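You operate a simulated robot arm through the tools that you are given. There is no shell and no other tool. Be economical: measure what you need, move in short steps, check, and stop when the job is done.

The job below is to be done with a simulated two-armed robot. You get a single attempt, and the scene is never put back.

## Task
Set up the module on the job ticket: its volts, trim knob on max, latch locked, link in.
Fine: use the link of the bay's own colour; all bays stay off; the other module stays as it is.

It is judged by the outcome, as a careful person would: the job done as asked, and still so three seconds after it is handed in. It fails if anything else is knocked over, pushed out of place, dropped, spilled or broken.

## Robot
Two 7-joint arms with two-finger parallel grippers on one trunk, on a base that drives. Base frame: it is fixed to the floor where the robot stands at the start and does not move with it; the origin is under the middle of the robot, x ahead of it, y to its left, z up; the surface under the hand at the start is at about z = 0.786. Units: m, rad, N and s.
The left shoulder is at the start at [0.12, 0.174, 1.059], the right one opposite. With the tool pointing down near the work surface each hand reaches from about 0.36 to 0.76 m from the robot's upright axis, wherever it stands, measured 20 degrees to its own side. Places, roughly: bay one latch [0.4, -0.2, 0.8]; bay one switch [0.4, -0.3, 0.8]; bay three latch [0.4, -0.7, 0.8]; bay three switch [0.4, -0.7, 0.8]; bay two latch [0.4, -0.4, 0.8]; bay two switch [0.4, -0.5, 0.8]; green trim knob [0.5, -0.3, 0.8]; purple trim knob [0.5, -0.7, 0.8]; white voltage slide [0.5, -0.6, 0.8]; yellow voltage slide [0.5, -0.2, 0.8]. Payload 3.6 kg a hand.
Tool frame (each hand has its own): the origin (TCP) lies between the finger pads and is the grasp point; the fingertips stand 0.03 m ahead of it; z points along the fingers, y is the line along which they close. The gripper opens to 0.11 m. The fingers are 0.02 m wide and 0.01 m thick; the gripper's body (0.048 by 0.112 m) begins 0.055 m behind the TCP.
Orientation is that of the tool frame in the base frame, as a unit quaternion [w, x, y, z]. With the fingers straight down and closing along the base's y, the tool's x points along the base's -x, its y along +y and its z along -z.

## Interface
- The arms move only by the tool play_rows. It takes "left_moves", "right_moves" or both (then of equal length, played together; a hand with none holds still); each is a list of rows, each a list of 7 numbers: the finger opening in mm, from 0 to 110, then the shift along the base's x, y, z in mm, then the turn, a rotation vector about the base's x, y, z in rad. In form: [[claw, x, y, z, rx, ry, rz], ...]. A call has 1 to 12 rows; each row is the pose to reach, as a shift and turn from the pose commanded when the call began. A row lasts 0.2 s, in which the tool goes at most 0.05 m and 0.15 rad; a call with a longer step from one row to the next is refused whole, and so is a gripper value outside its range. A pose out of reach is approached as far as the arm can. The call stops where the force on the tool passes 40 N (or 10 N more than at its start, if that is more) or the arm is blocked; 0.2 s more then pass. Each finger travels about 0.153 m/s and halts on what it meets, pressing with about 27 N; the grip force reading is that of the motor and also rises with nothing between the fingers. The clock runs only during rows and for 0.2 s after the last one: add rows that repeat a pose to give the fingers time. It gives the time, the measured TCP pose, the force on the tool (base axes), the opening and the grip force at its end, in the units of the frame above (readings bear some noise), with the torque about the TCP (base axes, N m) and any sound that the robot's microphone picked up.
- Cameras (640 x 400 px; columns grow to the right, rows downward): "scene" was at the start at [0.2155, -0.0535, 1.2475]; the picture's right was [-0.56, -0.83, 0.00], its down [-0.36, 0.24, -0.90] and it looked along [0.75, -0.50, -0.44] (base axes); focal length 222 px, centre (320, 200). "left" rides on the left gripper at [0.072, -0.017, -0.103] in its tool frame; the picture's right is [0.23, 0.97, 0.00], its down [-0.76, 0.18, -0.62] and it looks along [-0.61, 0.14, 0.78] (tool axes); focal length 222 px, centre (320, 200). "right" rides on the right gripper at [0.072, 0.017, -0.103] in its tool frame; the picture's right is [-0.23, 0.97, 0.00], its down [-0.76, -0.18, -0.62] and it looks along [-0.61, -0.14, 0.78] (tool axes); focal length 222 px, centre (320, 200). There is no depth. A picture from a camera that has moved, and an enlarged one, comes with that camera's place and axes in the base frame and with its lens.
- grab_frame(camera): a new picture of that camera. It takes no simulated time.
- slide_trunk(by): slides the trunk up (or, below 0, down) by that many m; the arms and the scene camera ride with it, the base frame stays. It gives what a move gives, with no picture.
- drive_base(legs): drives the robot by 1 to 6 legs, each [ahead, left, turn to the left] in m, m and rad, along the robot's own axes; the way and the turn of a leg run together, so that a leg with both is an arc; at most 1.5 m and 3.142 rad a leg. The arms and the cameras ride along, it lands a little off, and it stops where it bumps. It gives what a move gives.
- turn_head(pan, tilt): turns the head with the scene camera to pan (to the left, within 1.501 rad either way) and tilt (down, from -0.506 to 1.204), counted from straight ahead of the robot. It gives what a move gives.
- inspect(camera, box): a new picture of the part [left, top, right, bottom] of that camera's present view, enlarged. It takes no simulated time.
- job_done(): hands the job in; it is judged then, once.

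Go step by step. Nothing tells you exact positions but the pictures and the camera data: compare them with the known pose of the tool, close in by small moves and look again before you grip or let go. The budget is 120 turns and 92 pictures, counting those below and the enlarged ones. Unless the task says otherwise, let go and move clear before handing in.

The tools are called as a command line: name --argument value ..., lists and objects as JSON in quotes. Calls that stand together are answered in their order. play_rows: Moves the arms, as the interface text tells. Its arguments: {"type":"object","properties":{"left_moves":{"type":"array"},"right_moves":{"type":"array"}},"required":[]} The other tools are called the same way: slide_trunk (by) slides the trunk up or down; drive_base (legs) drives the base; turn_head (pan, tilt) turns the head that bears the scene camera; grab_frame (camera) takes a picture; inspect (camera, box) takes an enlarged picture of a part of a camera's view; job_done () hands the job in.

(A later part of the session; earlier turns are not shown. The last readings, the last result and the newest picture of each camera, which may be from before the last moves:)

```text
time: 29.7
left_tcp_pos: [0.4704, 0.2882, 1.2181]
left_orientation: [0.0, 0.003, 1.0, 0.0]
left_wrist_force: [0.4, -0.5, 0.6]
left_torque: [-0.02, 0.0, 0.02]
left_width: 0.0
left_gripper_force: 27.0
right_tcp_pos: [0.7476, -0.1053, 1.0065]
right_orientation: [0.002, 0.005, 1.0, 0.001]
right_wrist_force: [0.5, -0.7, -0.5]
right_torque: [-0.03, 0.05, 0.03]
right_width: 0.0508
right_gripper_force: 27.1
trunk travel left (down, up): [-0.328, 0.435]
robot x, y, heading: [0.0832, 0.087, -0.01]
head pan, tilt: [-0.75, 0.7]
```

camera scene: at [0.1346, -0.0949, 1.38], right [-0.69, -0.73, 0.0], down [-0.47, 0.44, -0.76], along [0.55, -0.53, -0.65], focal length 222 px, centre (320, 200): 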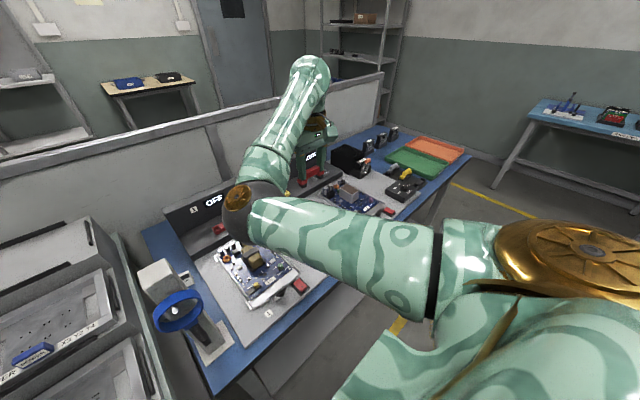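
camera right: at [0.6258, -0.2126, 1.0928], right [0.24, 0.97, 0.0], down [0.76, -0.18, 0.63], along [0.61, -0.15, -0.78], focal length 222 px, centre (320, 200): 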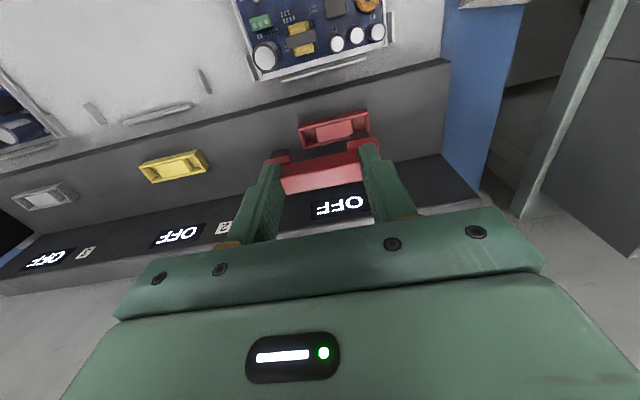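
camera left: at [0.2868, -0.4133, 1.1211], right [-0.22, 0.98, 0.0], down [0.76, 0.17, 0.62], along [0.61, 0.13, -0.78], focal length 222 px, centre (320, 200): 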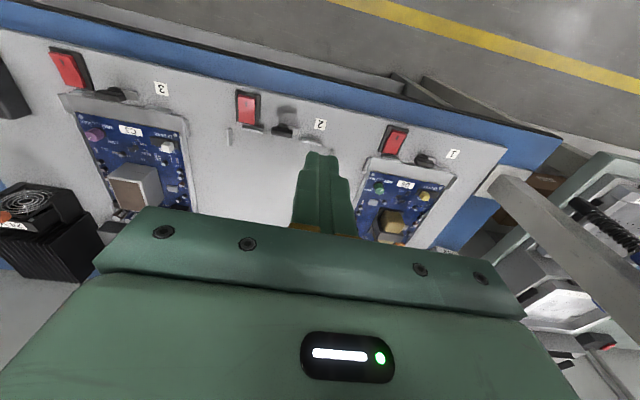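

play_rows --right_moves '[[30, 0, -30, 0, 0, 0, 0], [30, 0, -60, 0, 0, 0, 0], [30, 0, -90, 0, 0, 0, 0], [30, 0, -90, 0, 0, 0, 0]]'

```text
time: 30.7
left_tcp_pos: [0.4698, 0.2882, 1.2192]
left_orientation: [0.0, 0.004, 1.0, -0.001]
left_wrist_force: [0.3, -0.1, -0.2]
left_torque: [-0.02, 0.0, 0.0]
left_width: 0.0
left_gripper_force: 27.0
right_tcp_pos: [0.7479, -0.1939, 1.0051]
right_orientation: [0.001, 0.004, 1.0, 0.0]
right_wrist_force: [0.0, 0.7, -0.4]
right_torque: [-0.02, -0.01, 0.0]
right_width: 0.0509
right_gripper_force: 26.9
right hand out of reach, approached as far as the arm can: row 2
trunk travel left (down, up): [-0.328, 0.435]
robot x, y, heading: [0.0864, 0.0843, -0.007]
head pan, tilt: [-0.75, 0.7]
```

Tracking is right again. I'll go down to a pose above the socket.

play_rows --right_moves '[[30, -4, -9, -20, 0, 0, 0], [30, -8, -18, -45, 0, 0, 0], [30, -13, -27, -75, 0, 0, 0], [30, -13, -27, -90, 0, 0, 0], [30, -13, -27, -90, 0, 0, 0]]'

inspect --camera "right" --box '[260, 90, 400, 200]'

```text
time: 31.9
left_tcp_pos: [0.4698, 0.2887, 1.218]
left_orientation: [0.0, 0.004, 1.0, -0.001]
left_wrist_force: [-1.0, -1.1, -0.5]
left_torque: [0.0, 0.03, -0.01]
left_width: 0.0002
left_gripper_force: 26.7
right_tcp_pos: [0.7351, -0.2213, 0.9166]
right_orientation: [0.001, 0.004, 1.0, 0.0]
right_wrist_force: [-0.9, -0.4, 1.1]
right_torque: [0.04, -0.01, 0.0]
right_width: 0.0506
right_gripper_force: 26.8
right hand out of reach, approached as far as the arm can: row 1, 2, 3
trunk travel left (down, up): [-0.328, 0.435]
robot x, y, heading: [0.0818, 0.0842, -0.009]
head pan, tilt: [-0.75, 0.7]
```

```text
3.64 times, centred on (330, 145) of right
camera zoom: at [0.6629, -0.2041, 1.0195], right [0.24, 0.97, 0.0], down [0.76, -0.18, 0.63], along [0.61, -0.15, -0.78], focal length 808 px, centre (284, 400)
```

zoom: 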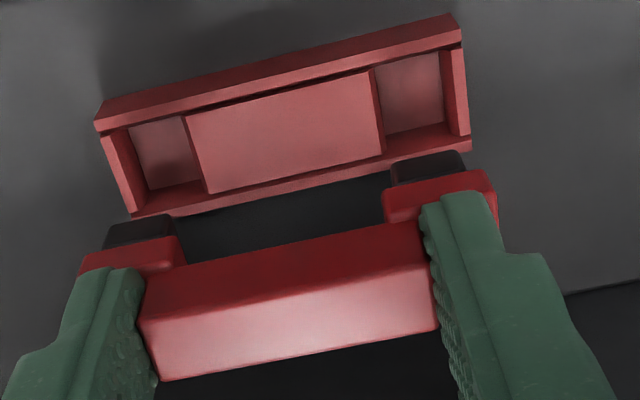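

The socket centre comes out at about (0.7365, -0.2205), within about 1 mm of the link. I'll adjust 1 mm in each axis and lower slowly under the force guard.

play_rows --right_moves '[[30, 1, 1, -10, 0, 0, 0], [30, 1, 1, -20, 0, 0, 0], [30, 1, 1, -28, 0, 0, 0], [30, 1, 1, -34, 0, 0, 0], [30, 1, 1, -38, 0, 0, 0], [30, 1, 1, -42, 0, 0, 0], [30, 1, 1, -46, 0, 0, 0], [30, 1, 1, -50, 0, 0, 0], [30, 1, 1, -50, 0, 0, 0]]'

inspect --camera "right" --box '[260, 90, 400, 200]'

```text
time: 33.1
left_tcp_pos: [0.4661, 0.2882, 1.2195]
left_orientation: [0.002, 0.005, 1.0, 0.0]
left_wrist_force: [0.4, 0.0, -0.1]
left_torque: [0.01, -0.01, 0.01]
left_width: 0.0
left_gripper_force: 27.1
right_tcp_pos: [0.7333, -0.2211, 0.8896]
right_orientation: [0.011, 0.006, 1.0, -0.003]
right_wrist_force: [-1.9, 1.8, 22.0]
right_torque: [0.32, -0.03, -0.03]
right_width: 0.0515
right_gripper_force: 0.0
right hand out of reach, approached as far as the arm can: row 3, 4, 5, 6
trunk travel left (down, up): [-0.328, 0.435]
robot x, y, heading: [0.0815, 0.0879, -0.011]
head pan, tilt: [-0.75, 0.7]
stopped in row 6 (right hand): the force on the tool passed its limit at 44 N (the readings are from after the stop); the commanded pose is now the measured one
```

```text
3.64 times, centred on (330, 145) of right
camera zoom: at [0.6586, -0.2027, 0.992], right [0.24, 0.97, 0.0], down [0.75, -0.18, 0.64], along [0.62, -0.15, -0.77], focal length 808 px, centre (284, 400)
```

zoom: 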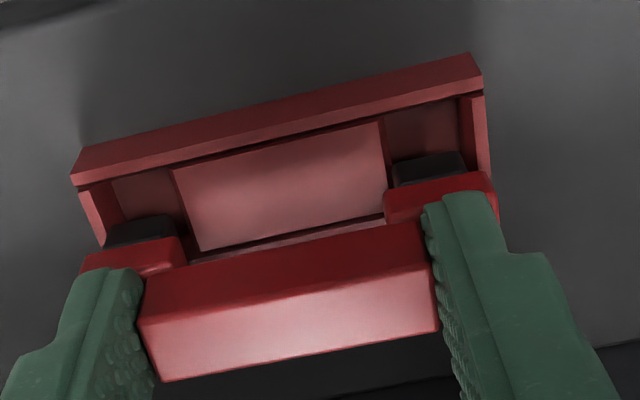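

The right-hand prong touched something at z≈0.89. I'll zoom into each pocket to see how it's misaligned.

inspect --camera "right" --box '[270, 120, 320, 165]'

inspect --camera "right" --box '[335, 100, 385, 145]'

```text
8.89 times, centred on (295, 142) of right
camera zoom: at [0.6586, -0.2027, 0.992], right [0.24, 0.97, 0.0], down [0.75, -0.18, 0.64], along [0.62, -0.15, -0.77], focal length 1974 px, centre (542, 711)
```

zoom: 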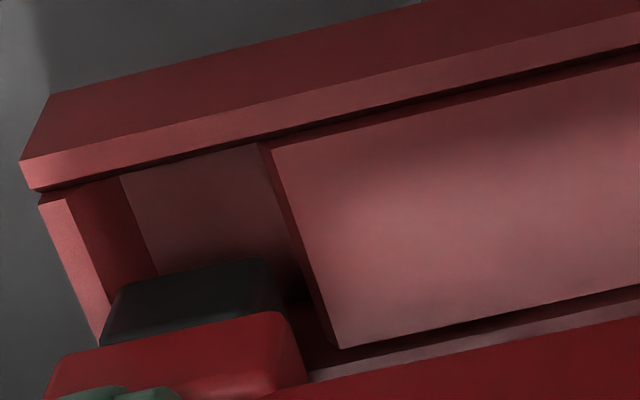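

```text
8.89 times, centred on (360, 122) of right
camera zoom: at [0.6586, -0.2027, 0.992], right [0.24, 0.97, 0.0], down [0.75, -0.18, 0.64], along [0.62, -0.15, -0.77], focal length 1974 px, centre (-36, 889)
```

zoom: 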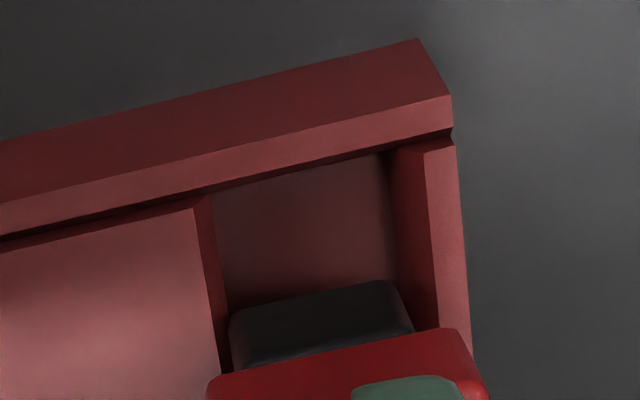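

The torque says the prongs landed on the far rim, and the picture gap says the link is about 8 mm too far in +x. I'll raise it, shift back 8 mm and 1 mm left, regrip firmly and look.

play_rows --right_moves '[[30, 0, 0, 4, 0, 0, 0], [30, -2, 0, 10, 0, -0.02, 0], [30, -5, 1, 10, 0, -0.02, 0], [30, -7, 1, 10, 0, -0.02, 0], [30, -7, 1, 10, 0, -0.02, 0]]'

inspect --camera "right" --box '[260, 90, 400, 200]'

```text
time: 34.3
left_tcp_pos: [0.469, 0.2889, 1.2188]
left_orientation: [0.0, 0.005, 1.0, 0.0]
left_wrist_force: [0.4, -0.5, 0.3]
left_torque: [-0.01, -0.02, 0.0]
left_width: 0.0001
left_gripper_force: 27.5
right_tcp_pos: [0.7258, -0.2201, 0.8947]
right_orientation: [0.017, 0.005, 1.0, -0.002]
right_wrist_force: [-0.7, 0.0, -0.7]
right_torque: [-0.02, 0.0, -0.02]
right_width: 0.0507
right_gripper_force: 26.5
trunk travel left (down, up): [-0.328, 0.435]
robot x, y, heading: [0.0834, 0.0864, -0.008]
head pan, tilt: [-0.75, 0.7]
```

```text
3.64 times, centred on (330, 145) of right
camera zoom: at [0.6508, -0.2014, 0.9965], right [0.24, 0.97, 0.01], down [0.74, -0.18, 0.65], along [0.63, -0.15, -0.76], focal length 808 px, centre (284, 400)
```

zoom: 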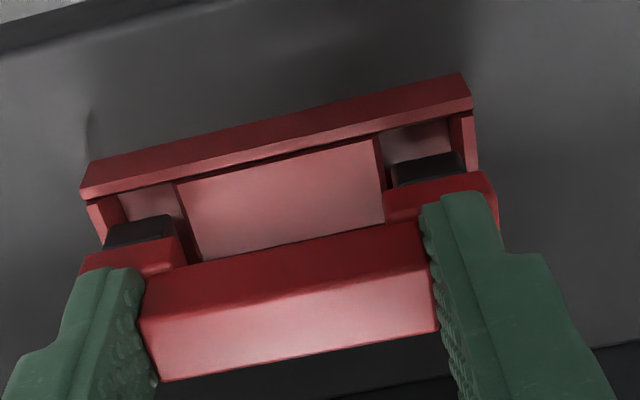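

The hand picked up a slight tilt (0.034 rad). I'll straighten it and lower slowly.

play_rows --right_moves '[[30, 0, 0, 3, 0, 0.03, 0], [30, 0, 0, 0, 0, 0.03, 0], [30, 0, 0, -4, 0, 0.03, 0], [30, 0, 0, -7, 0, 0.03, 0], [30, 0, 0, -10, 0, 0.03, 0], [30, 0, 0, -13, 0, 0.03, 0], [30, 0, 0, -16, 0, 0.03, 0], [30, 0, 0, -16, 0, 0.03, 0]]'

inspect --camera "right" --box '[260, 90, 400, 200]'

```text
time: 36.1
left_tcp_pos: [0.4676, 0.2892, 1.2186]
left_orientation: [0.0, 0.005, 1.0, -0.001]
left_wrist_force: [0.1, -0.9, 0.3]
left_torque: [0.02, -0.03, -0.01]
left_width: 0.0
left_gripper_force: 26.6
right_tcp_pos: [0.7254, -0.2206, 0.8798]
right_orientation: [0.005, 0.005, 1.0, -0.002]
right_wrist_force: [0.9, 2.5, 3.8]
right_torque: [0.06, -0.04, 0.08]
right_width: 0.0507
right_gripper_force: 27.2
trunk travel left (down, up): [-0.328, 0.435]
robot x, y, heading: [0.0856, 0.0865, -0.005]
head pan, tilt: [-0.75, 0.7]
```

```text
3.64 times, centred on (330, 145) of right
camera zoom: at [0.6527, -0.2022, 0.9829], right [0.24, 0.97, 0.0], down [0.76, -0.18, 0.63], along [0.61, -0.15, -0.78], focal length 808 px, centre (284, 400)
```

zoom: 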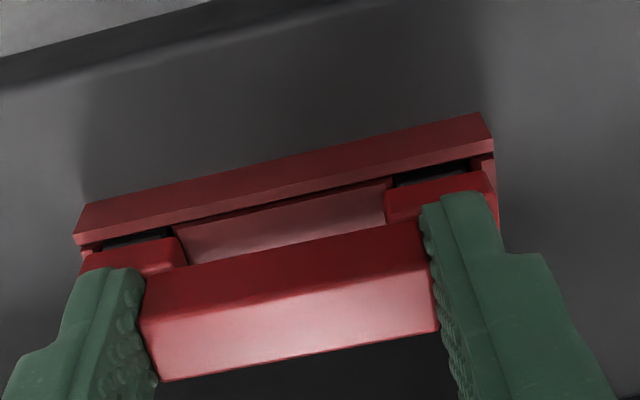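

The prongs are entering with little force (4 N). I'll keep going down to seat it.

play_rows --right_moves '[[30, 0, 0, -2, 0, 0, 0], [30, 0, 0, -4, 0, 0, 0], [30, 0, 0, -6, 0, 0, 0], [30, 0, 0, -8, 0, 0, 0], [30, 0, 0, -10, 0, 0, 0], [30, 0, 0, -12, 0, 0, 0], [30, 0, 0, -14, 0, 0, 0], [30, 0, 0, -16, 0, 0, 0], [30, 0, 0, -16, 0, 0, 0]]'

inspect --camera "right" --box '[260, 90, 400, 200]'

```text
time: 37.1
left_tcp_pos: [0.4651, 0.2903, 1.2196]
left_orientation: [0.002, 0.004, 1.0, 0.0]
left_wrist_force: [0.3, 0.3, 0.5]
left_torque: [0.0, -0.03, 0.0]
left_width: 0.0
left_gripper_force: 26.7
right_tcp_pos: [0.7252, -0.2203, 0.8786]
right_orientation: [0.008, 0.007, 1.0, -0.002]
right_wrist_force: [-13.4, 3.0, 20.0]
right_torque: [0.43, 0.81, 0.1]
right_width: 0.0508
right_gripper_force: 26.8
trunk travel left (down, up): [-0.328, 0.435]
robot x, y, heading: [0.0833, 0.0858, -0.008]
head pan, tilt: [-0.75, 0.7]
stopped in row 4 (right hand): the force on the tool passed its limit at 42 N (the readings are from after the stop); the commanded pose is now the measured one
```

```text
3.64 times, centred on (330, 145) of right
camera zoom: at [0.6518, -0.2018, 0.9816], right [0.24, 0.97, 0.0], down [0.75, -0.18, 0.64], along [0.62, -0.15, -0.77], focal length 808 px, centre (284, 400)
```

zoom: 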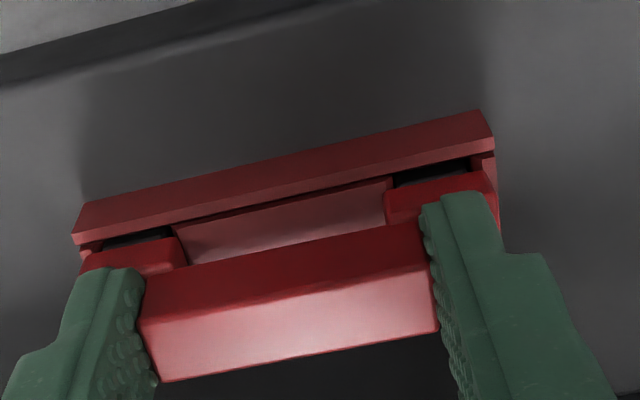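

It's about 11 mm in, with a sideways load pushing toward -x. I'll ease off 1.5 mm in -x and press again.

play_rows --right_moves '[[30, 0, 0, 2, 0, 0, 0], [30, -2, 0, 2, 0, 0.014, 0], [30, -2, 0, 0, 0, 0.014, 0], [30, -2, 0, -2, 0, 0.014, 0], [30, -2, 0, -4, 0, 0.014, 0], [30, -2, 0, -6, 0, 0.014, 0], [30, -2, 0, -8, 0, 0.014, 0], [30, -2, 0, -10, 0, 0.014, 0]]'

inspect --camera "right" --box '[260, 90, 400, 200]'

```text
time: 38.2
left_tcp_pos: [0.4668, 0.2892, 1.2192]
left_orientation: [0.002, 0.004, 1.0, -0.001]
left_wrist_force: [-0.9, -0.5, -1.4]
left_torque: [-0.01, 0.01, 0.0]
left_width: 0.0001
left_gripper_force: 26.8
right_tcp_pos: [0.7254, -0.2207, 0.8787]
right_orientation: [0.005, 0.006, 1.0, -0.003]
right_wrist_force: [-11.9, 5.2, 18.9]
right_torque: [0.47, 0.7, 0.14]
right_width: 0.051
right_gripper_force: 26.4
trunk travel left (down, up): [-0.328, 0.435]
robot x, y, heading: [0.0837, 0.0839, -0.012]
head pan, tilt: [-0.75, 0.7]
stopped in row 5 (right hand): the force on the tool passed its limit at 41 N (the readings are from after the stop); the commanded pose is now the measured one
```

```text
3.64 times, centred on (330, 145) of right
camera zoom: at [0.6529, -0.2018, 0.982], right [0.24, 0.97, 0.0], down [0.75, -0.18, 0.63], along [0.61, -0.15, -0.78], focal length 808 px, centre (284, 400)
```

zoom: 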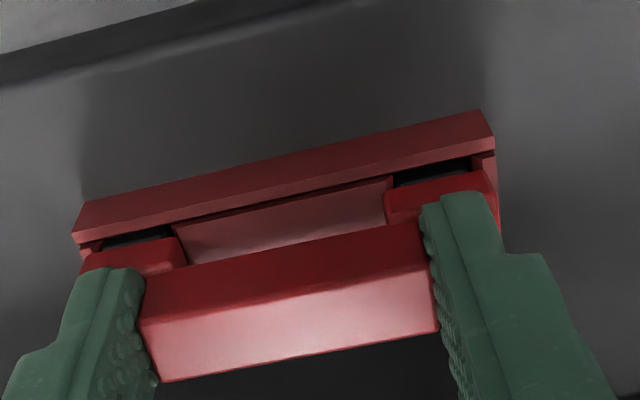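

Both presses bottomed out at the same height (0.8787), so the link looks seated. I'll open and lift clear to check.

play_rows --right_moves '[[54, 0, 0, 0, 0, 0, 0], [60, 0, 0, 0, 0, 0, 0], [60, 0, 0, 0, 0, 0, 0], [60, 0, 0, 10, 0, 0, 0], [60, 0, 0, 30, 0, 0, 0], [60, 0, 0, 70, 0, 0, 0], [60, -20, 0, 110, 0, 0, 0]]'

inspect --camera "right" --box '[260, 60, 420, 180]'

grab_frame --camera "scene"

```text
time: 39.8
left_tcp_pos: [0.4681, 0.29, 1.2174]
left_orientation: [0.001, 0.003, 1.0, -0.001]
left_wrist_force: [-0.6, 0.2, -0.1]
left_torque: [-0.03, -0.01, 0.0]
left_width: 0.0001
left_gripper_force: 27.5
right_tcp_pos: [0.7072, -0.2201, 0.9895]
right_orientation: [0.004, 0.006, 1.0, -0.004]
right_wrist_force: [0.6, 0.3, 0.9]
right_torque: [0.03, -0.01, 0.01]
right_width: 0.0599
right_gripper_force: 0.1
trunk travel left (down, up): [-0.328, 0.435]
robot x, y, heading: [0.0814, 0.0833, -0.013]
head pan, tilt: [-0.75, 0.7]
```

```text
3.33 times, centred on (340, 120) of right
camera zoom: at [0.6345, -0.202, 1.0927], right [0.24, 0.97, -0.01], down [0.76, -0.18, 0.63], along [0.61, -0.15, -0.78], focal length 740 px, centre (253, 467)
```

zoom: 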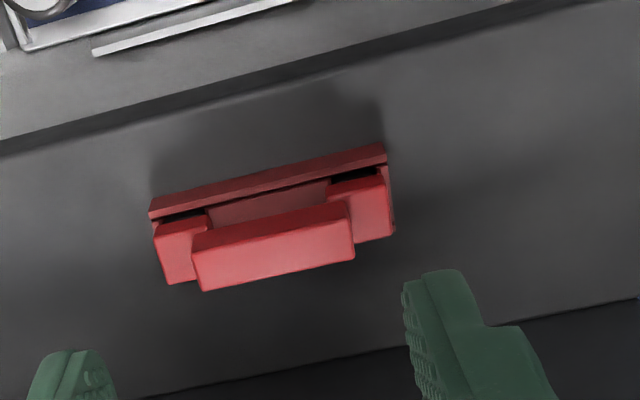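

```text
44 pictures are left
camera scene: at [0.2126, 0.0254, 1.3804], right [-0.69, -0.73, 0.0], down [-0.47, 0.44, -0.77], along [0.56, -0.53, -0.64], focal length 222 px, centre (320, 200)
```

scene: 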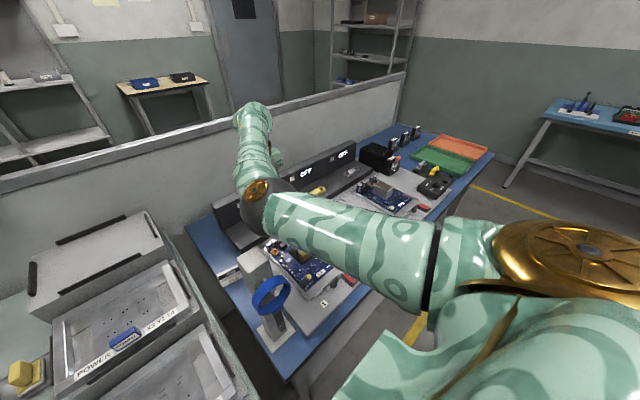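

The link stays in the socket after release. I'll zoom closer to judge whether it's fully seated.

inspect --camera "right" --box '[290, 85, 370, 155]'

```text
5.71 times, centred on (330, 120) of right
camera zoom: at [0.6345, -0.202, 1.0927], right [0.24, 0.97, -0.01], down [0.76, -0.18, 0.63], along [0.61, -0.15, -0.78], focal length 1269 px, centre (263, 657)
```

zoom: 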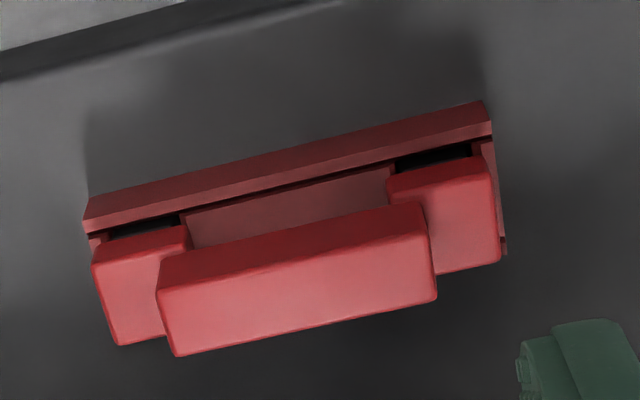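

The feet sit down inside the socket frame, so the link is in. Next come the D6 controls: I'll back the robot off for comfortable reach and view the module from above.

play_rows --right_moves '[[40, -30, 0, 30, 0, 0, 0], [20, -60, 0, 60, 0, 0, 0], [0, -80, 0, 80, 0, 0, 0]]'

drive_base --legs '[[-0.17, 0, 0], [0, -0.12, 0]]'

grab_frame --camera "right"

```text
time: 40.6
left_tcp_pos: [0.4596, 0.2948, 1.224]
left_orientation: [0.006, 0.003, 1.0, -0.004]
left_wrist_force: [-0.1, -0.5, 0.8]
left_torque: [-0.02, 0.02, -0.01]
left_width: 0.0
left_gripper_force: 26.9
right_tcp_pos: [0.6259, -0.2184, 1.0898]
right_orientation: [0.022, 0.005, 1.0, -0.007]
right_wrist_force: [-0.1, 0.3, 0.7]
right_torque: [-0.01, 0.03, 0.02]
right_width: 0.0
right_gripper_force: 26.9
right hand out of reach, approached as far as the arm can: row 3
trunk travel left (down, up): [-0.328, 0.435]
robot x, y, heading: [0.0847, 0.0861, -0.003]
head pan, tilt: [-0.75, 0.7]
```

```text
time: 41.8
left_tcp_pos: [0.3048, 0.2906, 1.2231]
left_orientation: [0.012, -0.021, 1.0, 0.0]
left_wrist_force: [-0.2, -0.2, 0.8]
left_torque: [0.04, 0.02, 0.02]
left_width: 0.0
left_gripper_force: 26.8
right_tcp_pos: [0.4918, -0.2482, 1.0608]
right_orientation: [-0.02, -0.001, 1.0, -0.015]
right_wrist_force: [0.4, -1.6, 0.6]
right_torque: [0.1, 0.0, 0.02]
right_width: 0.0
right_gripper_force: 27.2
trunk travel left (down, up): [-0.328, 0.435]
robot x, y, heading: [-0.0392, 0.0759, 0.04]
head pan, tilt: [-0.75, 0.7]
stopped in leg 1: the robot was blocked; the commanded pose is now the measured one
```

```text
42 pictures are left
camera right: at [0.4225, -0.2288, 1.1666], right [0.22, 0.97, -0.04], down [0.79, -0.16, 0.6], along [0.58, -0.16, -0.8], focal length 222 px, centre (320, 200)
```

right: 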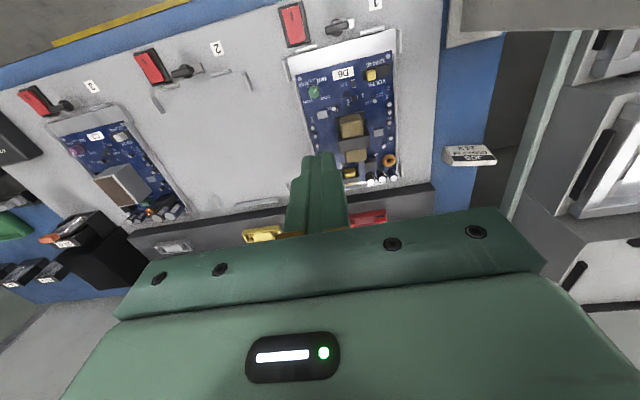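

The robot was blocked while backing up. Before moving again I need to see what it touched.

grab_frame --camera "scene"

grab_frame --camera "left"

```text
41 pictures are left
camera scene: at [0.1135, 0.0162, 1.3778], right [-0.65, -0.76, 0.01], down [-0.5, 0.42, -0.76], along [0.57, -0.5, -0.65], focal length 222 px, centre (320, 200)
```

scene: 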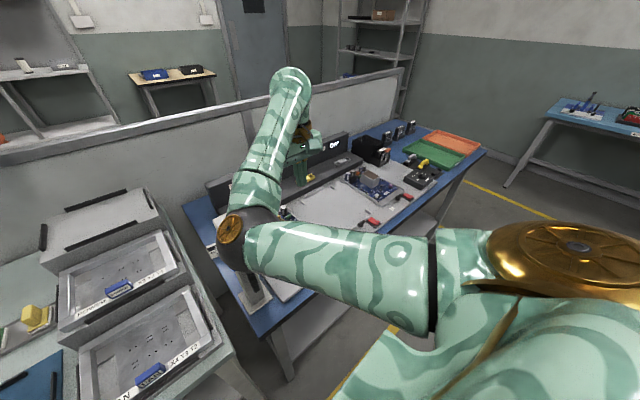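

```text
40 pictures are left
camera left: at [0.2299, 0.2703, 1.3252], right [-0.27, 0.96, -0.01], down [0.74, 0.21, 0.64], along [0.62, 0.17, -0.77], focal length 222 px, centre (320, 200)
```

left: 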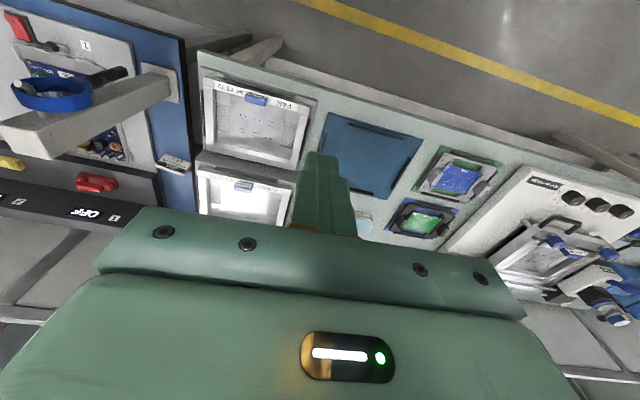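

The right elbow backed into the magnifier post at the bench's left end. I'll drive forward to free it, then retrace the route I already know is clear toward the right, and use the left arm for bay 1 from there.

drive_base --legs '[[0.05, 0, 0]]'

play_rows --right_moves '[[0, 0, -20, 10, 0, 0, 0], [0, 0, -40, 20, 0, 0.02, 0], [0, 0, -60, 40, 0, 0.04, 0], [0, 0, -80, 60, 0, 0.04, 0]]'

drive_base --legs '[[0, 0, -0.04], [0, -0.11, 0]]'

grab_frame --camera "scene"

```text
time: 42.7
left_tcp_pos: [0.3439, 0.2922, 1.2251]
left_orientation: [0.015, -0.027, 1.0, 0.0]
left_wrist_force: [0.7, 0.6, 0.2]
left_torque: [-0.03, 0.08, 0.0]
left_width: 0.0
left_gripper_force: 27.2
right_tcp_pos: [0.5367, -0.2389, 1.0642]
right_orientation: [-0.016, -0.012, 1.0, -0.013]
right_wrist_force: [1.5, -0.1, -0.7]
right_torque: [0.01, 0.1, -0.03]
right_width: 0.0
right_gripper_force: 27.0
trunk travel left (down, up): [-0.328, 0.435]
robot x, y, heading: [0.0079, 0.0685, 0.043]
head pan, tilt: [-0.75, 0.7]
```

```text
time: 43.7
left_tcp_pos: [0.3408, 0.2911, 1.2257]
left_orientation: [0.016, -0.027, 1.0, 0.0]
left_wrist_force: [-0.7, -0.2, 0.3]
left_torque: [-0.04, 0.03, -0.03]
left_width: 0.0
left_gripper_force: 27.3
right_tcp_pos: [0.533, -0.3181, 1.1266]
right_orientation: [-0.035, -0.012, 0.999, -0.012]
right_wrist_force: [0.1, 0.0, 0.0]
right_torque: [-0.01, 0.02, -0.02]
right_width: 0.0001
right_gripper_force: 26.9
trunk travel left (down, up): [-0.328, 0.435]
robot x, y, heading: [0.0073, 0.0704, 0.05]
head pan, tilt: [-0.75, 0.7]
```

```text
time: 45.3
left_tcp_pos: [0.3504, 0.1636, 1.2265]
left_orientation: [0.016, -0.005, 1.0, -0.001]
left_wrist_force: [0.3, -0.4, -0.8]
left_torque: [0.0, -0.02, -0.01]
left_width: 0.0001
left_gripper_force: 26.6
right_tcp_pos: [0.5146, -0.4549, 1.128]
right_orientation: [-0.036, 0.01, 0.999, -0.013]
right_wrist_force: [0.5, -1.0, -0.5]
right_torque: [0.03, -0.01, 0.0]
right_width: 0.0
right_gripper_force: 26.8
trunk travel left (down, up): [-0.328, 0.435]
robot x, y, heading: [0.009, -0.0457, 0.003]
head pan, tilt: [-0.75, 0.7]
```

```text
39 pictures are left
camera scene: at [0.1401, -0.1044, 1.3801], right [-0.68, -0.73, 0.0], down [-0.47, 0.44, -0.76], along [0.56, -0.52, -0.64], focal length 222 px, centre (320, 200)
```

scene: 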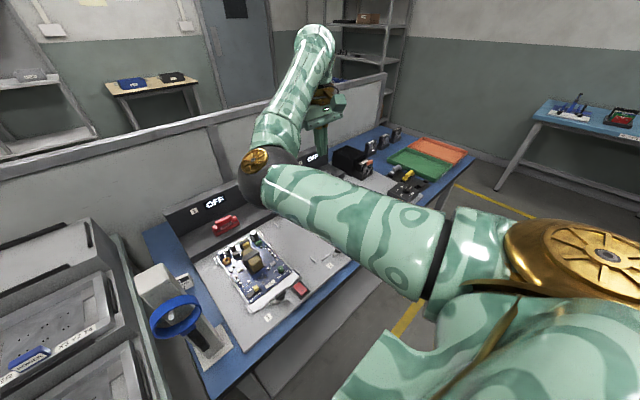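

The magnifier stands as before and the link is in. Now I'll go back and right so the left arm can work on bay 1.

drive_base --legs '[[-0.1, 0, 0], [0, -0.42, 0]]'

grab_frame --camera "left"

```text
time: 48.6
left_tcp_pos: [0.2462, -0.2547, 1.2264]
left_orientation: [0.017, -0.001, 1.0, -0.001]
left_wrist_force: [0.2, -0.7, -1.0]
left_torque: [0.01, 0.0, -0.02]
left_width: 0.0003
left_gripper_force: 26.9
right_tcp_pos: [0.4056, -0.8728, 1.1273]
right_orientation: [-0.035, 0.014, 0.999, -0.012]
right_wrist_force: [-0.7, 0.3, -0.2]
right_torque: [0.02, 0.01, -0.02]
right_width: 0.0002
right_gripper_force: 26.9
trunk travel left (down, up): [-0.328, 0.435]
robot x, y, heading: [-0.0975, -0.4585, -0.009]
head pan, tilt: [-0.75, 0.7]
```

```text
38 pictures are left
camera left: at [0.1696, -0.2715, 1.3281], right [-0.23, 0.97, -0.01], down [0.74, 0.18, 0.65], along [0.63, 0.14, -0.76], focal length 222 px, centre (320, 200)
```

left: 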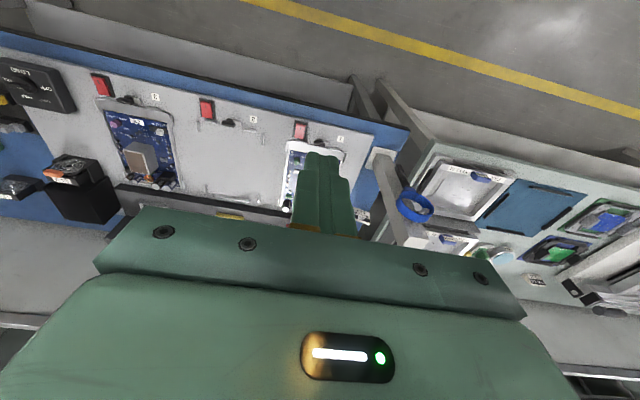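

I'll lower the left hand just beyond the module's control row so its camera looks almost straight at the slide and knob.

play_rows --left_moves '[[0, 32, 3, -30, 0, 0.01, 0], [0, 64, 6, -65, 0, 0.03, 0], [0, 96, 9, -100, 0, 0.034, 0], [0, 128, 12, -135, 0, 0.034, 0], [0, 160, 15, -170, 0, 0.034, 0], [0, 192, 18, -205, 0, 0.034, 0], [0, 224, 20, -240, 0, 0.034, 0], [0, 254, 20, -275, 0, 0.034, 0], [0, 254, 20, -290, 0, 0.034, 0], [0, 254, 20, -290, 0, 0.034, 0]]'

inspect --camera "left" --box '[240, 0, 420, 130]'

```text
time: 50.8
left_tcp_pos: [0.5018, -0.232, 0.9378]
left_orientation: [-0.002, -0.001, 1.0, -0.001]
left_wrist_force: [-0.3, 0.2, 0.8]
left_torque: [-0.03, 0.0, -0.01]
left_width: 0.0001
left_gripper_force: 26.6
right_tcp_pos: [0.4066, -0.874, 1.1276]
right_orientation: [-0.035, 0.015, 0.999, -0.012]
right_wrist_force: [-0.6, 0.3, 0.7]
right_torque: [0.0, 0.02, 0.03]
right_width: 0.0
right_gripper_force: 26.7
trunk travel left (down, up): [-0.328, 0.435]
robot x, y, heading: [-0.0953, -0.4612, -0.008]
head pan, tilt: [-0.75, 0.7]
```

```text
3.08 times, centred on (330, 65) of left
camera zoom: at [0.4286, -0.2488, 1.0422], right [-0.23, 0.97, 0.0], down [0.76, 0.18, 0.62], along [0.61, 0.14, -0.78], focal length 684 px, centre (289, 615)
```

zoom: 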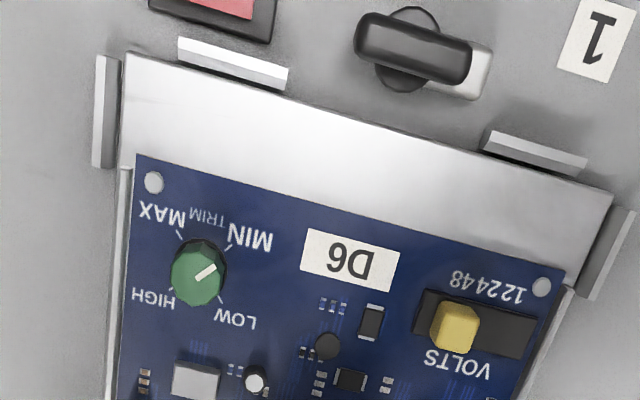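

The picture is clear: the volts cap is at 48 (12 is on the left, +y) and must move one step of about 8 mm in +y. The trim pointer is exactly at MIN, so it needs 270° clockwise to MAX. I'll go over the slide cap first.

play_rows --left_moves '[[15, -12, 23, 0, 0, 0, 0], [30, -24, 47, -15, 0, 0, 0], [30, -24, 47, -40, 0, 0, 0], [30, -24, 47, -60, 0, 0, 0], [30, -24, 47, -60, 0, 0, 0]]'

inspect --camera "left" --box '[240, 60, 400, 180]'

```text
time: 52.0
left_tcp_pos: [0.4762, -0.185, 0.8741]
left_orientation: [0.0, 0.0, 1.0, -0.001]
left_wrist_force: [0.4, 0.6, 0.1]
left_torque: [0.02, 0.0, 0.02]
left_width: 0.03
left_gripper_force: 0.0
right_tcp_pos: [0.4058, -0.8733, 1.1285]
right_orientation: [-0.035, 0.014, 0.999, -0.012]
right_wrist_force: [-0.9, -0.3, 0.0]
right_torque: [0.01, -0.03, -0.01]
right_width: 0.0
right_gripper_force: 26.9
trunk travel left (down, up): [-0.328, 0.435]
robot x, y, heading: [-0.095, -0.4559, -0.008]
head pan, tilt: [-0.75, 0.7]
```

```text
3.33 times, centred on (320, 120) of left
camera zoom: at [0.4045, -0.2013, 0.9779], right [-0.23, 0.97, 0.0], down [0.76, 0.18, 0.62], along [0.61, 0.14, -0.78], focal length 740 px, centre (320, 467)
```

zoom: 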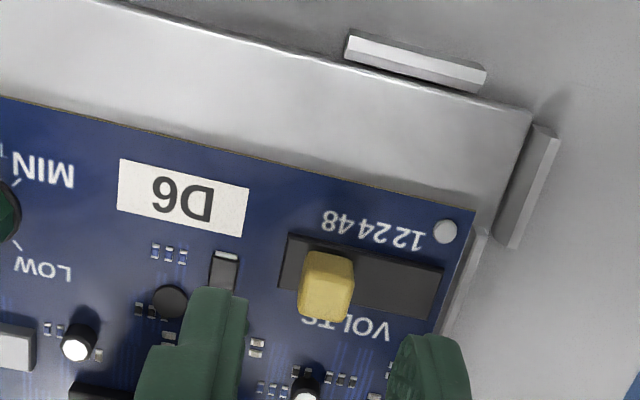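

The cap's centre is at about (0.480, -0.1825, 0.81). I'll centre on it with a 22 mm opening and descend gently.

play_rows --left_moves '[[22, 4, 2, 0, 0, 0, 0], [22, 4, 2, -15, 0, 0, 0], [22, 4, 2, -28, 0, 0, 0], [22, 4, 2, -33, 0, 0, 0], [22, 4, 2, -37, 0, 0, 0], [22, 4, 2, -37, 0, 0, 0]]'

inspect --camera "left" --box '[260, 90, 400, 200]'

```text
time: 53.4
left_tcp_pos: [0.4812, -0.1855, 0.8383]
left_orientation: [0.0, 0.0, 1.0, -0.001]
left_wrist_force: [-0.1, -0.1, 0.3]
left_torque: [0.01, -0.02, 0.03]
left_width: 0.0218
left_gripper_force: 0.1
right_tcp_pos: [0.4065, -0.8742, 1.129]
right_orientation: [-0.035, 0.014, 0.999, -0.012]
right_wrist_force: [1.1, 0.8, -0.6]
right_torque: [0.01, 0.04, -0.01]
right_width: 0.0
right_gripper_force: 27.2
trunk travel left (down, up): [-0.328, 0.435]
robot x, y, heading: [-0.0972, -0.4604, -0.005]
head pan, tilt: [-0.75, 0.7]
```

```text
3.64 times, centred on (330, 145) of left
camera zoom: at [0.4075, -0.2021, 0.9425], right [-0.23, 0.97, 0.0], down [0.76, 0.18, 0.62], along [0.61, 0.14, -0.78], focal length 808 px, centre (284, 400)
```

zoom: 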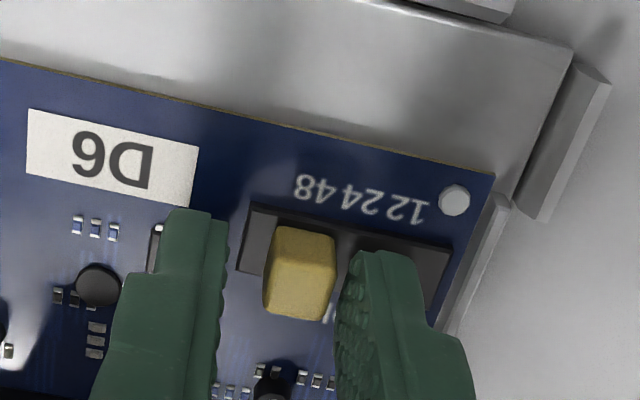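

The cap sits 3–4 mm toward +y within the jaws. I'll shift, then close.

play_rows --left_moves '[[22, 0, 4, 0, 0, 0, 0], [22, 0, 4, -2, 0, 0, 0], [8, 0, 4, -2, 0, 0, 0], [8, 0, 4, -2, 0, 0, 0], [8, 0, 4, -2, 0, 0, 0]]'

inspect --camera "left" --box '[260, 90, 400, 200]'

```text
time: 54.6
left_tcp_pos: [0.48, -0.1802, 0.8375]
left_orientation: [-0.001, -0.001, 1.0, -0.001]
left_wrist_force: [0.3, -0.3, 0.2]
left_torque: [-0.01, -0.02, -0.05]
left_width: 0.0104
left_gripper_force: 26.9
right_tcp_pos: [0.4058, -0.873, 1.1276]
right_orientation: [-0.035, 0.014, 0.999, -0.012]
right_wrist_force: [0.0, -0.1, 0.4]
right_torque: [-0.02, -0.01, 0.02]
right_width: 0.0
right_gripper_force: 26.9
trunk travel left (down, up): [-0.328, 0.435]
robot x, y, heading: [-0.0932, -0.4568, -0.001]
head pan, tilt: [-0.75, 0.7]
```

```text
3.64 times, centred on (330, 145) of left
camera zoom: at [0.4071, -0.1973, 0.9408], right [-0.23, 0.97, 0.0], down [0.76, 0.18, 0.62], along [0.61, 0.14, -0.78], focal length 808 px, centre (284, 400)
```

zoom: 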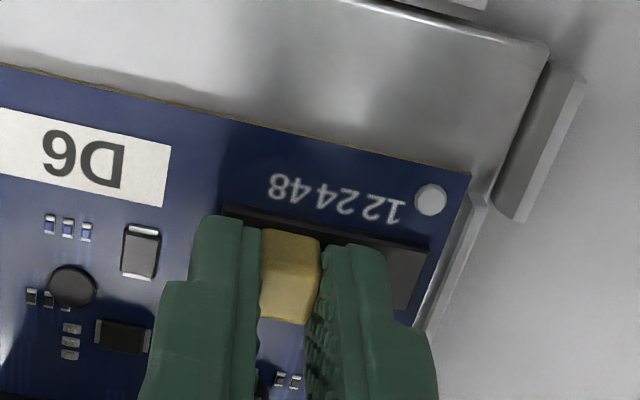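

The cap is gripped (10.4 mm wide) and the label pitch measures 8 mm. I'll slide it +8 mm in y.

play_rows --left_moves '[[8, 0, 2, 0, 0, 0, 0], [8, 0, 4, 0, 0, 0, 0], [8, 0, 6, 0, 0, 0, 0], [8, 0, 8, 0, 0, 0, 0], [8, 0, 8, 0, 0, 0, 0]]'

inspect --camera "left" --box '[260, 90, 400, 200]'

```text
time: 55.8
left_tcp_pos: [0.4805, -0.1722, 0.8368]
left_orientation: [-0.001, -0.001, 1.0, -0.001]
left_wrist_force: [-2.9, -1.5, -0.9]
left_torque: [-0.02, 0.04, -0.05]
left_width: 0.011
left_gripper_force: 27.1
right_tcp_pos: [0.4074, -0.873, 1.1287]
right_orientation: [-0.036, 0.013, 0.999, -0.012]
right_wrist_force: [-0.2, 0.1, 0.7]
right_torque: [0.03, 0.01, -0.02]
right_width: 0.0
right_gripper_force: 27.3
trunk travel left (down, up): [-0.328, 0.435]
robot x, y, heading: [-0.0975, -0.4577, -0.008]
head pan, tilt: [-0.75, 0.7]
```

```text
3.64 times, centred on (330, 145) of left
camera zoom: at [0.4073, -0.1897, 0.9409], right [-0.23, 0.97, 0.0], down [0.76, 0.18, 0.62], along [0.61, 0.14, -0.78], focal length 808 px, centre (284, 400)
```

zoom: 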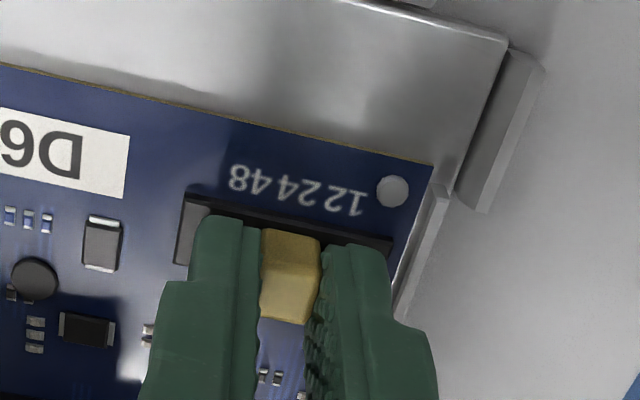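

The cap is now under "24". I'll release it, lift, and turn the left gripper +90° above the knob.

play_rows --left_moves '[[16, 0, 0, 0, 0, 0, 0], [22, 0, 0, 0, 0, 0, 0], [22, 0, 0, 15, 0, 0, 0], [22, 0, 0, 50, 0, 0, 0], [22, 0, -25, 80, 0, 0, 0.14], [22, 0, -50, 80, 0, 0, 0.28], [22, 0, -70, 80, 0, 0, 0.42], [22, 0, -91, 80, 0, 0, 0.56], [22, 0, -91, 80, 0, 0, 0.7], [22, 0, -91, 80, 0, 0, 0.84]]'

play_rows --left_moves '[[22, 0, 0, 0, 0, 0, 0.145], [22, 0, 0, 0, 0, 0, 0.29], [22, 0, 0, 0, 0, 0, 0.435], [22, 0, 0, 0, 0, 0, 0.58], [22, 0, 0, 0, 0, 0, 0.73], [22, 0, 0, 0, 0, 0, 0.73]]'

grab_frame --camera "left"

```text
time: 58.0
left_tcp_pos: [0.4791, -0.2637, 0.9184]
left_orientation: [-0.001, -0.41, 0.912, -0.002]
left_wrist_force: [-0.5, -0.1, 0.2]
left_torque: [-0.02, 0.03, 0.0]
left_width: 0.0219
left_gripper_force: 0.0
right_tcp_pos: [0.4064, -0.8735, 1.1277]
right_orientation: [-0.036, 0.014, 0.999, -0.011]
right_wrist_force: [0.0, 0.1, -0.1]
right_torque: [-0.03, 0.0, 0.0]
right_width: 0.0
right_gripper_force: 27.2
trunk travel left (down, up): [-0.328, 0.435]
robot x, y, heading: [-0.0944, -0.4593, -0.005]
head pan, tilt: [-0.75, 0.7]
```

```text
time: 59.4
left_tcp_pos: [0.4793, -0.2638, 0.9176]
left_orientation: [-0.001, 0.708, -0.706, 0.001]
left_wrist_force: [0.2, 0.0, -0.4]
left_torque: [0.0, 0.01, -0.01]
left_width: 0.022
left_gripper_force: 0.0
right_tcp_pos: [0.4064, -0.874, 1.127]
right_orientation: [-0.035, 0.014, 0.999, -0.011]
right_wrist_force: [0.9, -0.1, 0.1]
right_torque: [-0.03, -0.01, 0.01]
right_width: 0.0
right_gripper_force: 27.1
trunk travel left (down, up): [-0.328, 0.435]
robot x, y, heading: [-0.0958, -0.4583, 0.0]
head pan, tilt: [-0.75, 0.7]
```

```text
32 pictures are left
camera left: at [0.4959, -0.3363, 1.0214], right [-0.97, -0.23, 0.0], down [-0.18, 0.76, 0.62], along [-0.14, 0.61, -0.78], focal length 222 px, centre (320, 200)
```

left: 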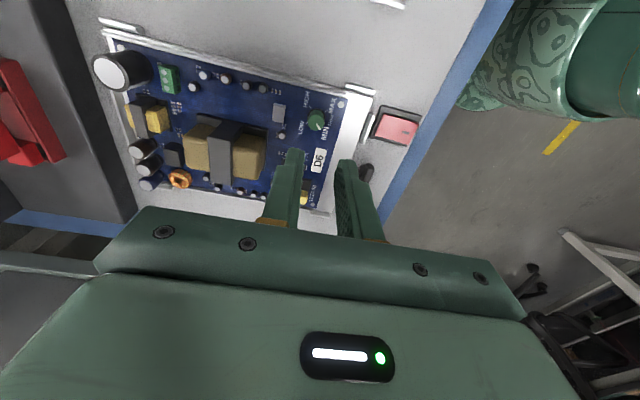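

inspect --camera "left" --box '[270, 80, 370, 160]'

```text
5.00 times, centred on (320, 120) of left
camera zoom: at [0.4959, -0.3363, 1.0214], right [-0.97, -0.23, 0.0], down [-0.18, 0.76, 0.62], along [-0.14, 0.61, -0.78], focal length 1111 px, centre (320, 600)
```

zoom: 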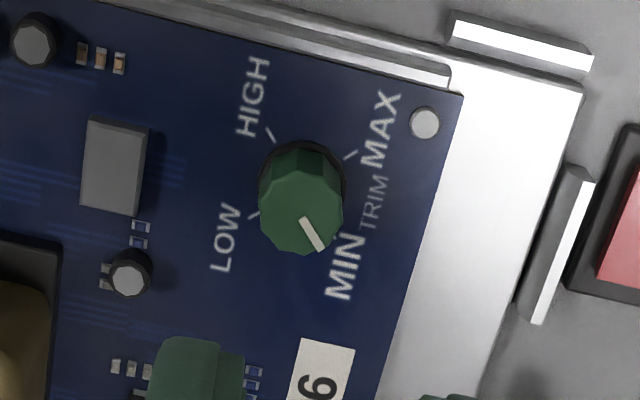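

The knob top is at about (0.4825, -0.2645, 0.818), 15 mm across. I'll centre on it and descend.

play_rows --left_moves '[[28, 3, -1, -20, 0, 0, 0], [28, 3, -1, -45, 0, 0, 0], [28, 3, -1, -65, 0, 0, 0], [28, 3, -1, -74, 0, 0, 0], [28, 3, -1, -79, 0, 0, 0], [28, 3, -1, -79, 0, 0, 0]]'

inspect --camera "left" --box '[260, 90, 400, 200]'

```text
time: 60.8
left_tcp_pos: [0.4828, -0.2659, 0.8391]
left_orientation: [-0.001, 0.707, -0.707, 0.001]
left_wrist_force: [-0.7, 0.1, -0.1]
left_torque: [-0.04, -0.03, 0.01]
left_width: 0.0282
left_gripper_force: 0.1
right_tcp_pos: [0.407, -0.8733, 1.1281]
right_orientation: [-0.035, 0.015, 0.999, -0.011]
right_wrist_force: [0.4, 0.9, -0.8]
right_torque: [0.01, 0.0, 0.0]
right_width: 0.0001
right_gripper_force: 26.7
trunk travel left (down, up): [-0.328, 0.435]
robot x, y, heading: [-0.0971, -0.4596, -0.01]
head pan, tilt: [-0.75, 0.7]
```

```text
3.64 times, centred on (330, 145) of left
camera zoom: at [0.4993, -0.3384, 0.9419], right [-0.97, -0.23, 0.0], down [-0.18, 0.76, 0.62], along [-0.14, 0.61, -0.78], focal length 808 px, centre (284, 400)
```

zoom: 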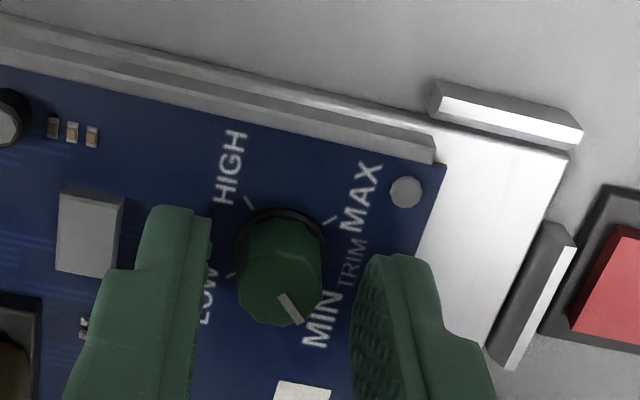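

It's centred. I'll close on the knob and start turning clockwise.

play_rows --left_moves '[[8, 0, 0, 0, 0, 0, 0], [8, 0, 0, 0, 0, 0, 0], [8, 0, 0, 0, 0, 0, 0], [8, 0, 0, 0, 0, 0, -0.13], [8, 0, 0, 0, 0, 0, -0.26], [8, 0, 0, 0, 0, 0, -0.4], [8, 0, 0, 0, 0, 0, -0.54], [8, 0, 0, 0, 0, 0, -0.68], [8, 0, 0, 0, 0, 0, -0.82], [8, 0, 0, 0, 0, 0, -0.96], [8, 0, 0, 0, 0, 0, -1.1], [8, 0, 0, 0, 0, 0, -1.1]]'

inspect --camera "left" --box '[260, 90, 400, 200]'

```text
time: 63.4
left_tcp_pos: [0.4817, -0.2648, 0.8385]
left_orientation: [0.0, -0.233, 0.972, -0.001]
left_wrist_force: [3.1, -0.3, 1.5]
left_torque: [0.24, -0.26, 0.04]
left_width: 0.0153
left_gripper_force: 26.8
right_tcp_pos: [0.4063, -0.8729, 1.1268]
right_orientation: [-0.035, 0.014, 0.999, -0.012]
right_wrist_force: [-0.4, 0.2, 0.8]
right_torque: [-0.01, 0.01, -0.01]
right_width: 0.0
right_gripper_force: 26.9
trunk travel left (down, up): [-0.328, 0.435]
robot x, y, heading: [-0.0978, -0.4577, -0.006]
head pan, tilt: [-0.75, 0.7]
```

```text
3.64 times, centred on (330, 145) of left
camera zoom: at [0.4248, -0.3127, 0.9421], right [-0.64, 0.76, 0.0], down [0.6, 0.51, 0.62], along [0.48, 0.4, -0.78], focal length 808 px, centre (284, 400)
```

zoom: 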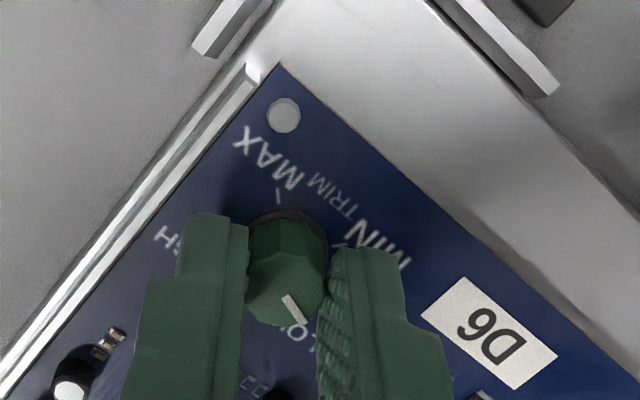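

The knob follows the gripper. I'll continue clockwise.

play_rows --left_moves '[[8, 0, 0, 0, 0, 0, -0.145], [8, 0, 0, 0, 0, 0, -0.29], [8, 0, 0, 0, 0, 0, -0.435], [8, 0, 0, 0, 0, 0, -0.58], [8, 0, 0, 0, 0, 0, -0.725], [8, 0, 0, 0, 0, 0, -0.87], [8, 0, 0, 0, 0, 0, -1.015], [8, 0, 0, 0, 0, 0, -1.16], [8, 0, 0, 0, 0, 0, -1.305], [8, 0, 0, 0, 0, 0, -1.45], [8, 0, 0, 0, 0, 0, -1.595], [8, 0, 0, 0, 0, 0, -1.74]]'

play_rows --left_moves '[[8, 0, 0, 0, 0, 0, -0.145], [8, 0, 0, 0, 0, 0, -0.29], [8, 0, 0, 0, 0, 0, -0.435], [8, 0, 0, 0, 0, 0, -0.58], [8, 0, 0, 0, 0, 0, -0.58]]'

inspect --camera "left" --box '[260, 90, 400, 200]'

```text
time: 66.0
left_tcp_pos: [0.4817, -0.2643, 0.8377]
left_orientation: [-0.001, 0.592, 0.806, -0.001]
left_wrist_force: [-1.3, 4.7, 4.2]
left_torque: [0.25, -0.03, 0.04]
left_width: 0.0153
left_gripper_force: 26.8
right_tcp_pos: [0.4048, -0.872, 1.1283]
right_orientation: [-0.036, 0.015, 0.999, -0.011]
right_wrist_force: [0.2, -0.6, 0.3]
right_torque: [0.01, -0.01, 0.0]
right_width: 0.0
right_gripper_force: 26.6
trunk travel left (down, up): [-0.328, 0.435]
robot x, y, heading: [-0.096, -0.4548, -0.007]
head pan, tilt: [-0.75, 0.7]
```

```text
time: 67.2
left_tcp_pos: [0.4832, -0.2658, 0.8387]
left_orientation: [-0.001, 0.799, 0.601, -0.002]
left_wrist_force: [-0.5, 5.0, 3.2]
left_torque: [0.42, -0.15, 0.01]
left_width: 0.0154
left_gripper_force: 27.0
right_tcp_pos: [0.4066, -0.8727, 1.1277]
right_orientation: [-0.036, 0.014, 0.999, -0.012]
right_wrist_force: [-1.2, 0.3, 1.3]
right_torque: [0.02, 0.01, -0.02]
right_width: 0.0
right_gripper_force: 26.6
trunk travel left (down, up): [-0.328, 0.435]
robot x, y, heading: [-0.0946, -0.4626, -0.006]
head pan, tilt: [-0.75, 0.7]
```

```text
3.64 times, centred on (330, 145) of left
camera zoom: at [0.4866, -0.1908, 0.942], right [1.0, -0.05, 0.0], down [-0.04, -0.78, 0.62], along [-0.03, -0.62, -0.78], focal length 808 px, centre (284, 400)
```

zoom: 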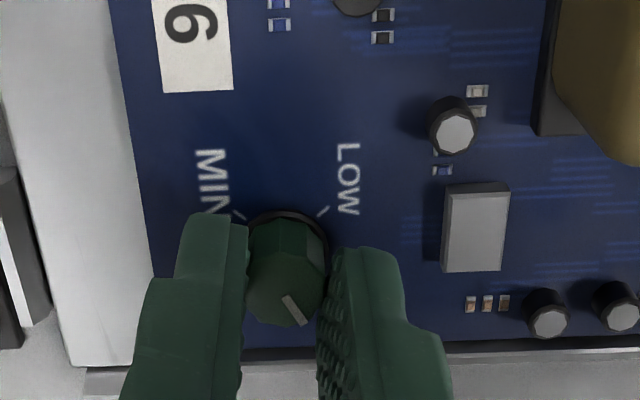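

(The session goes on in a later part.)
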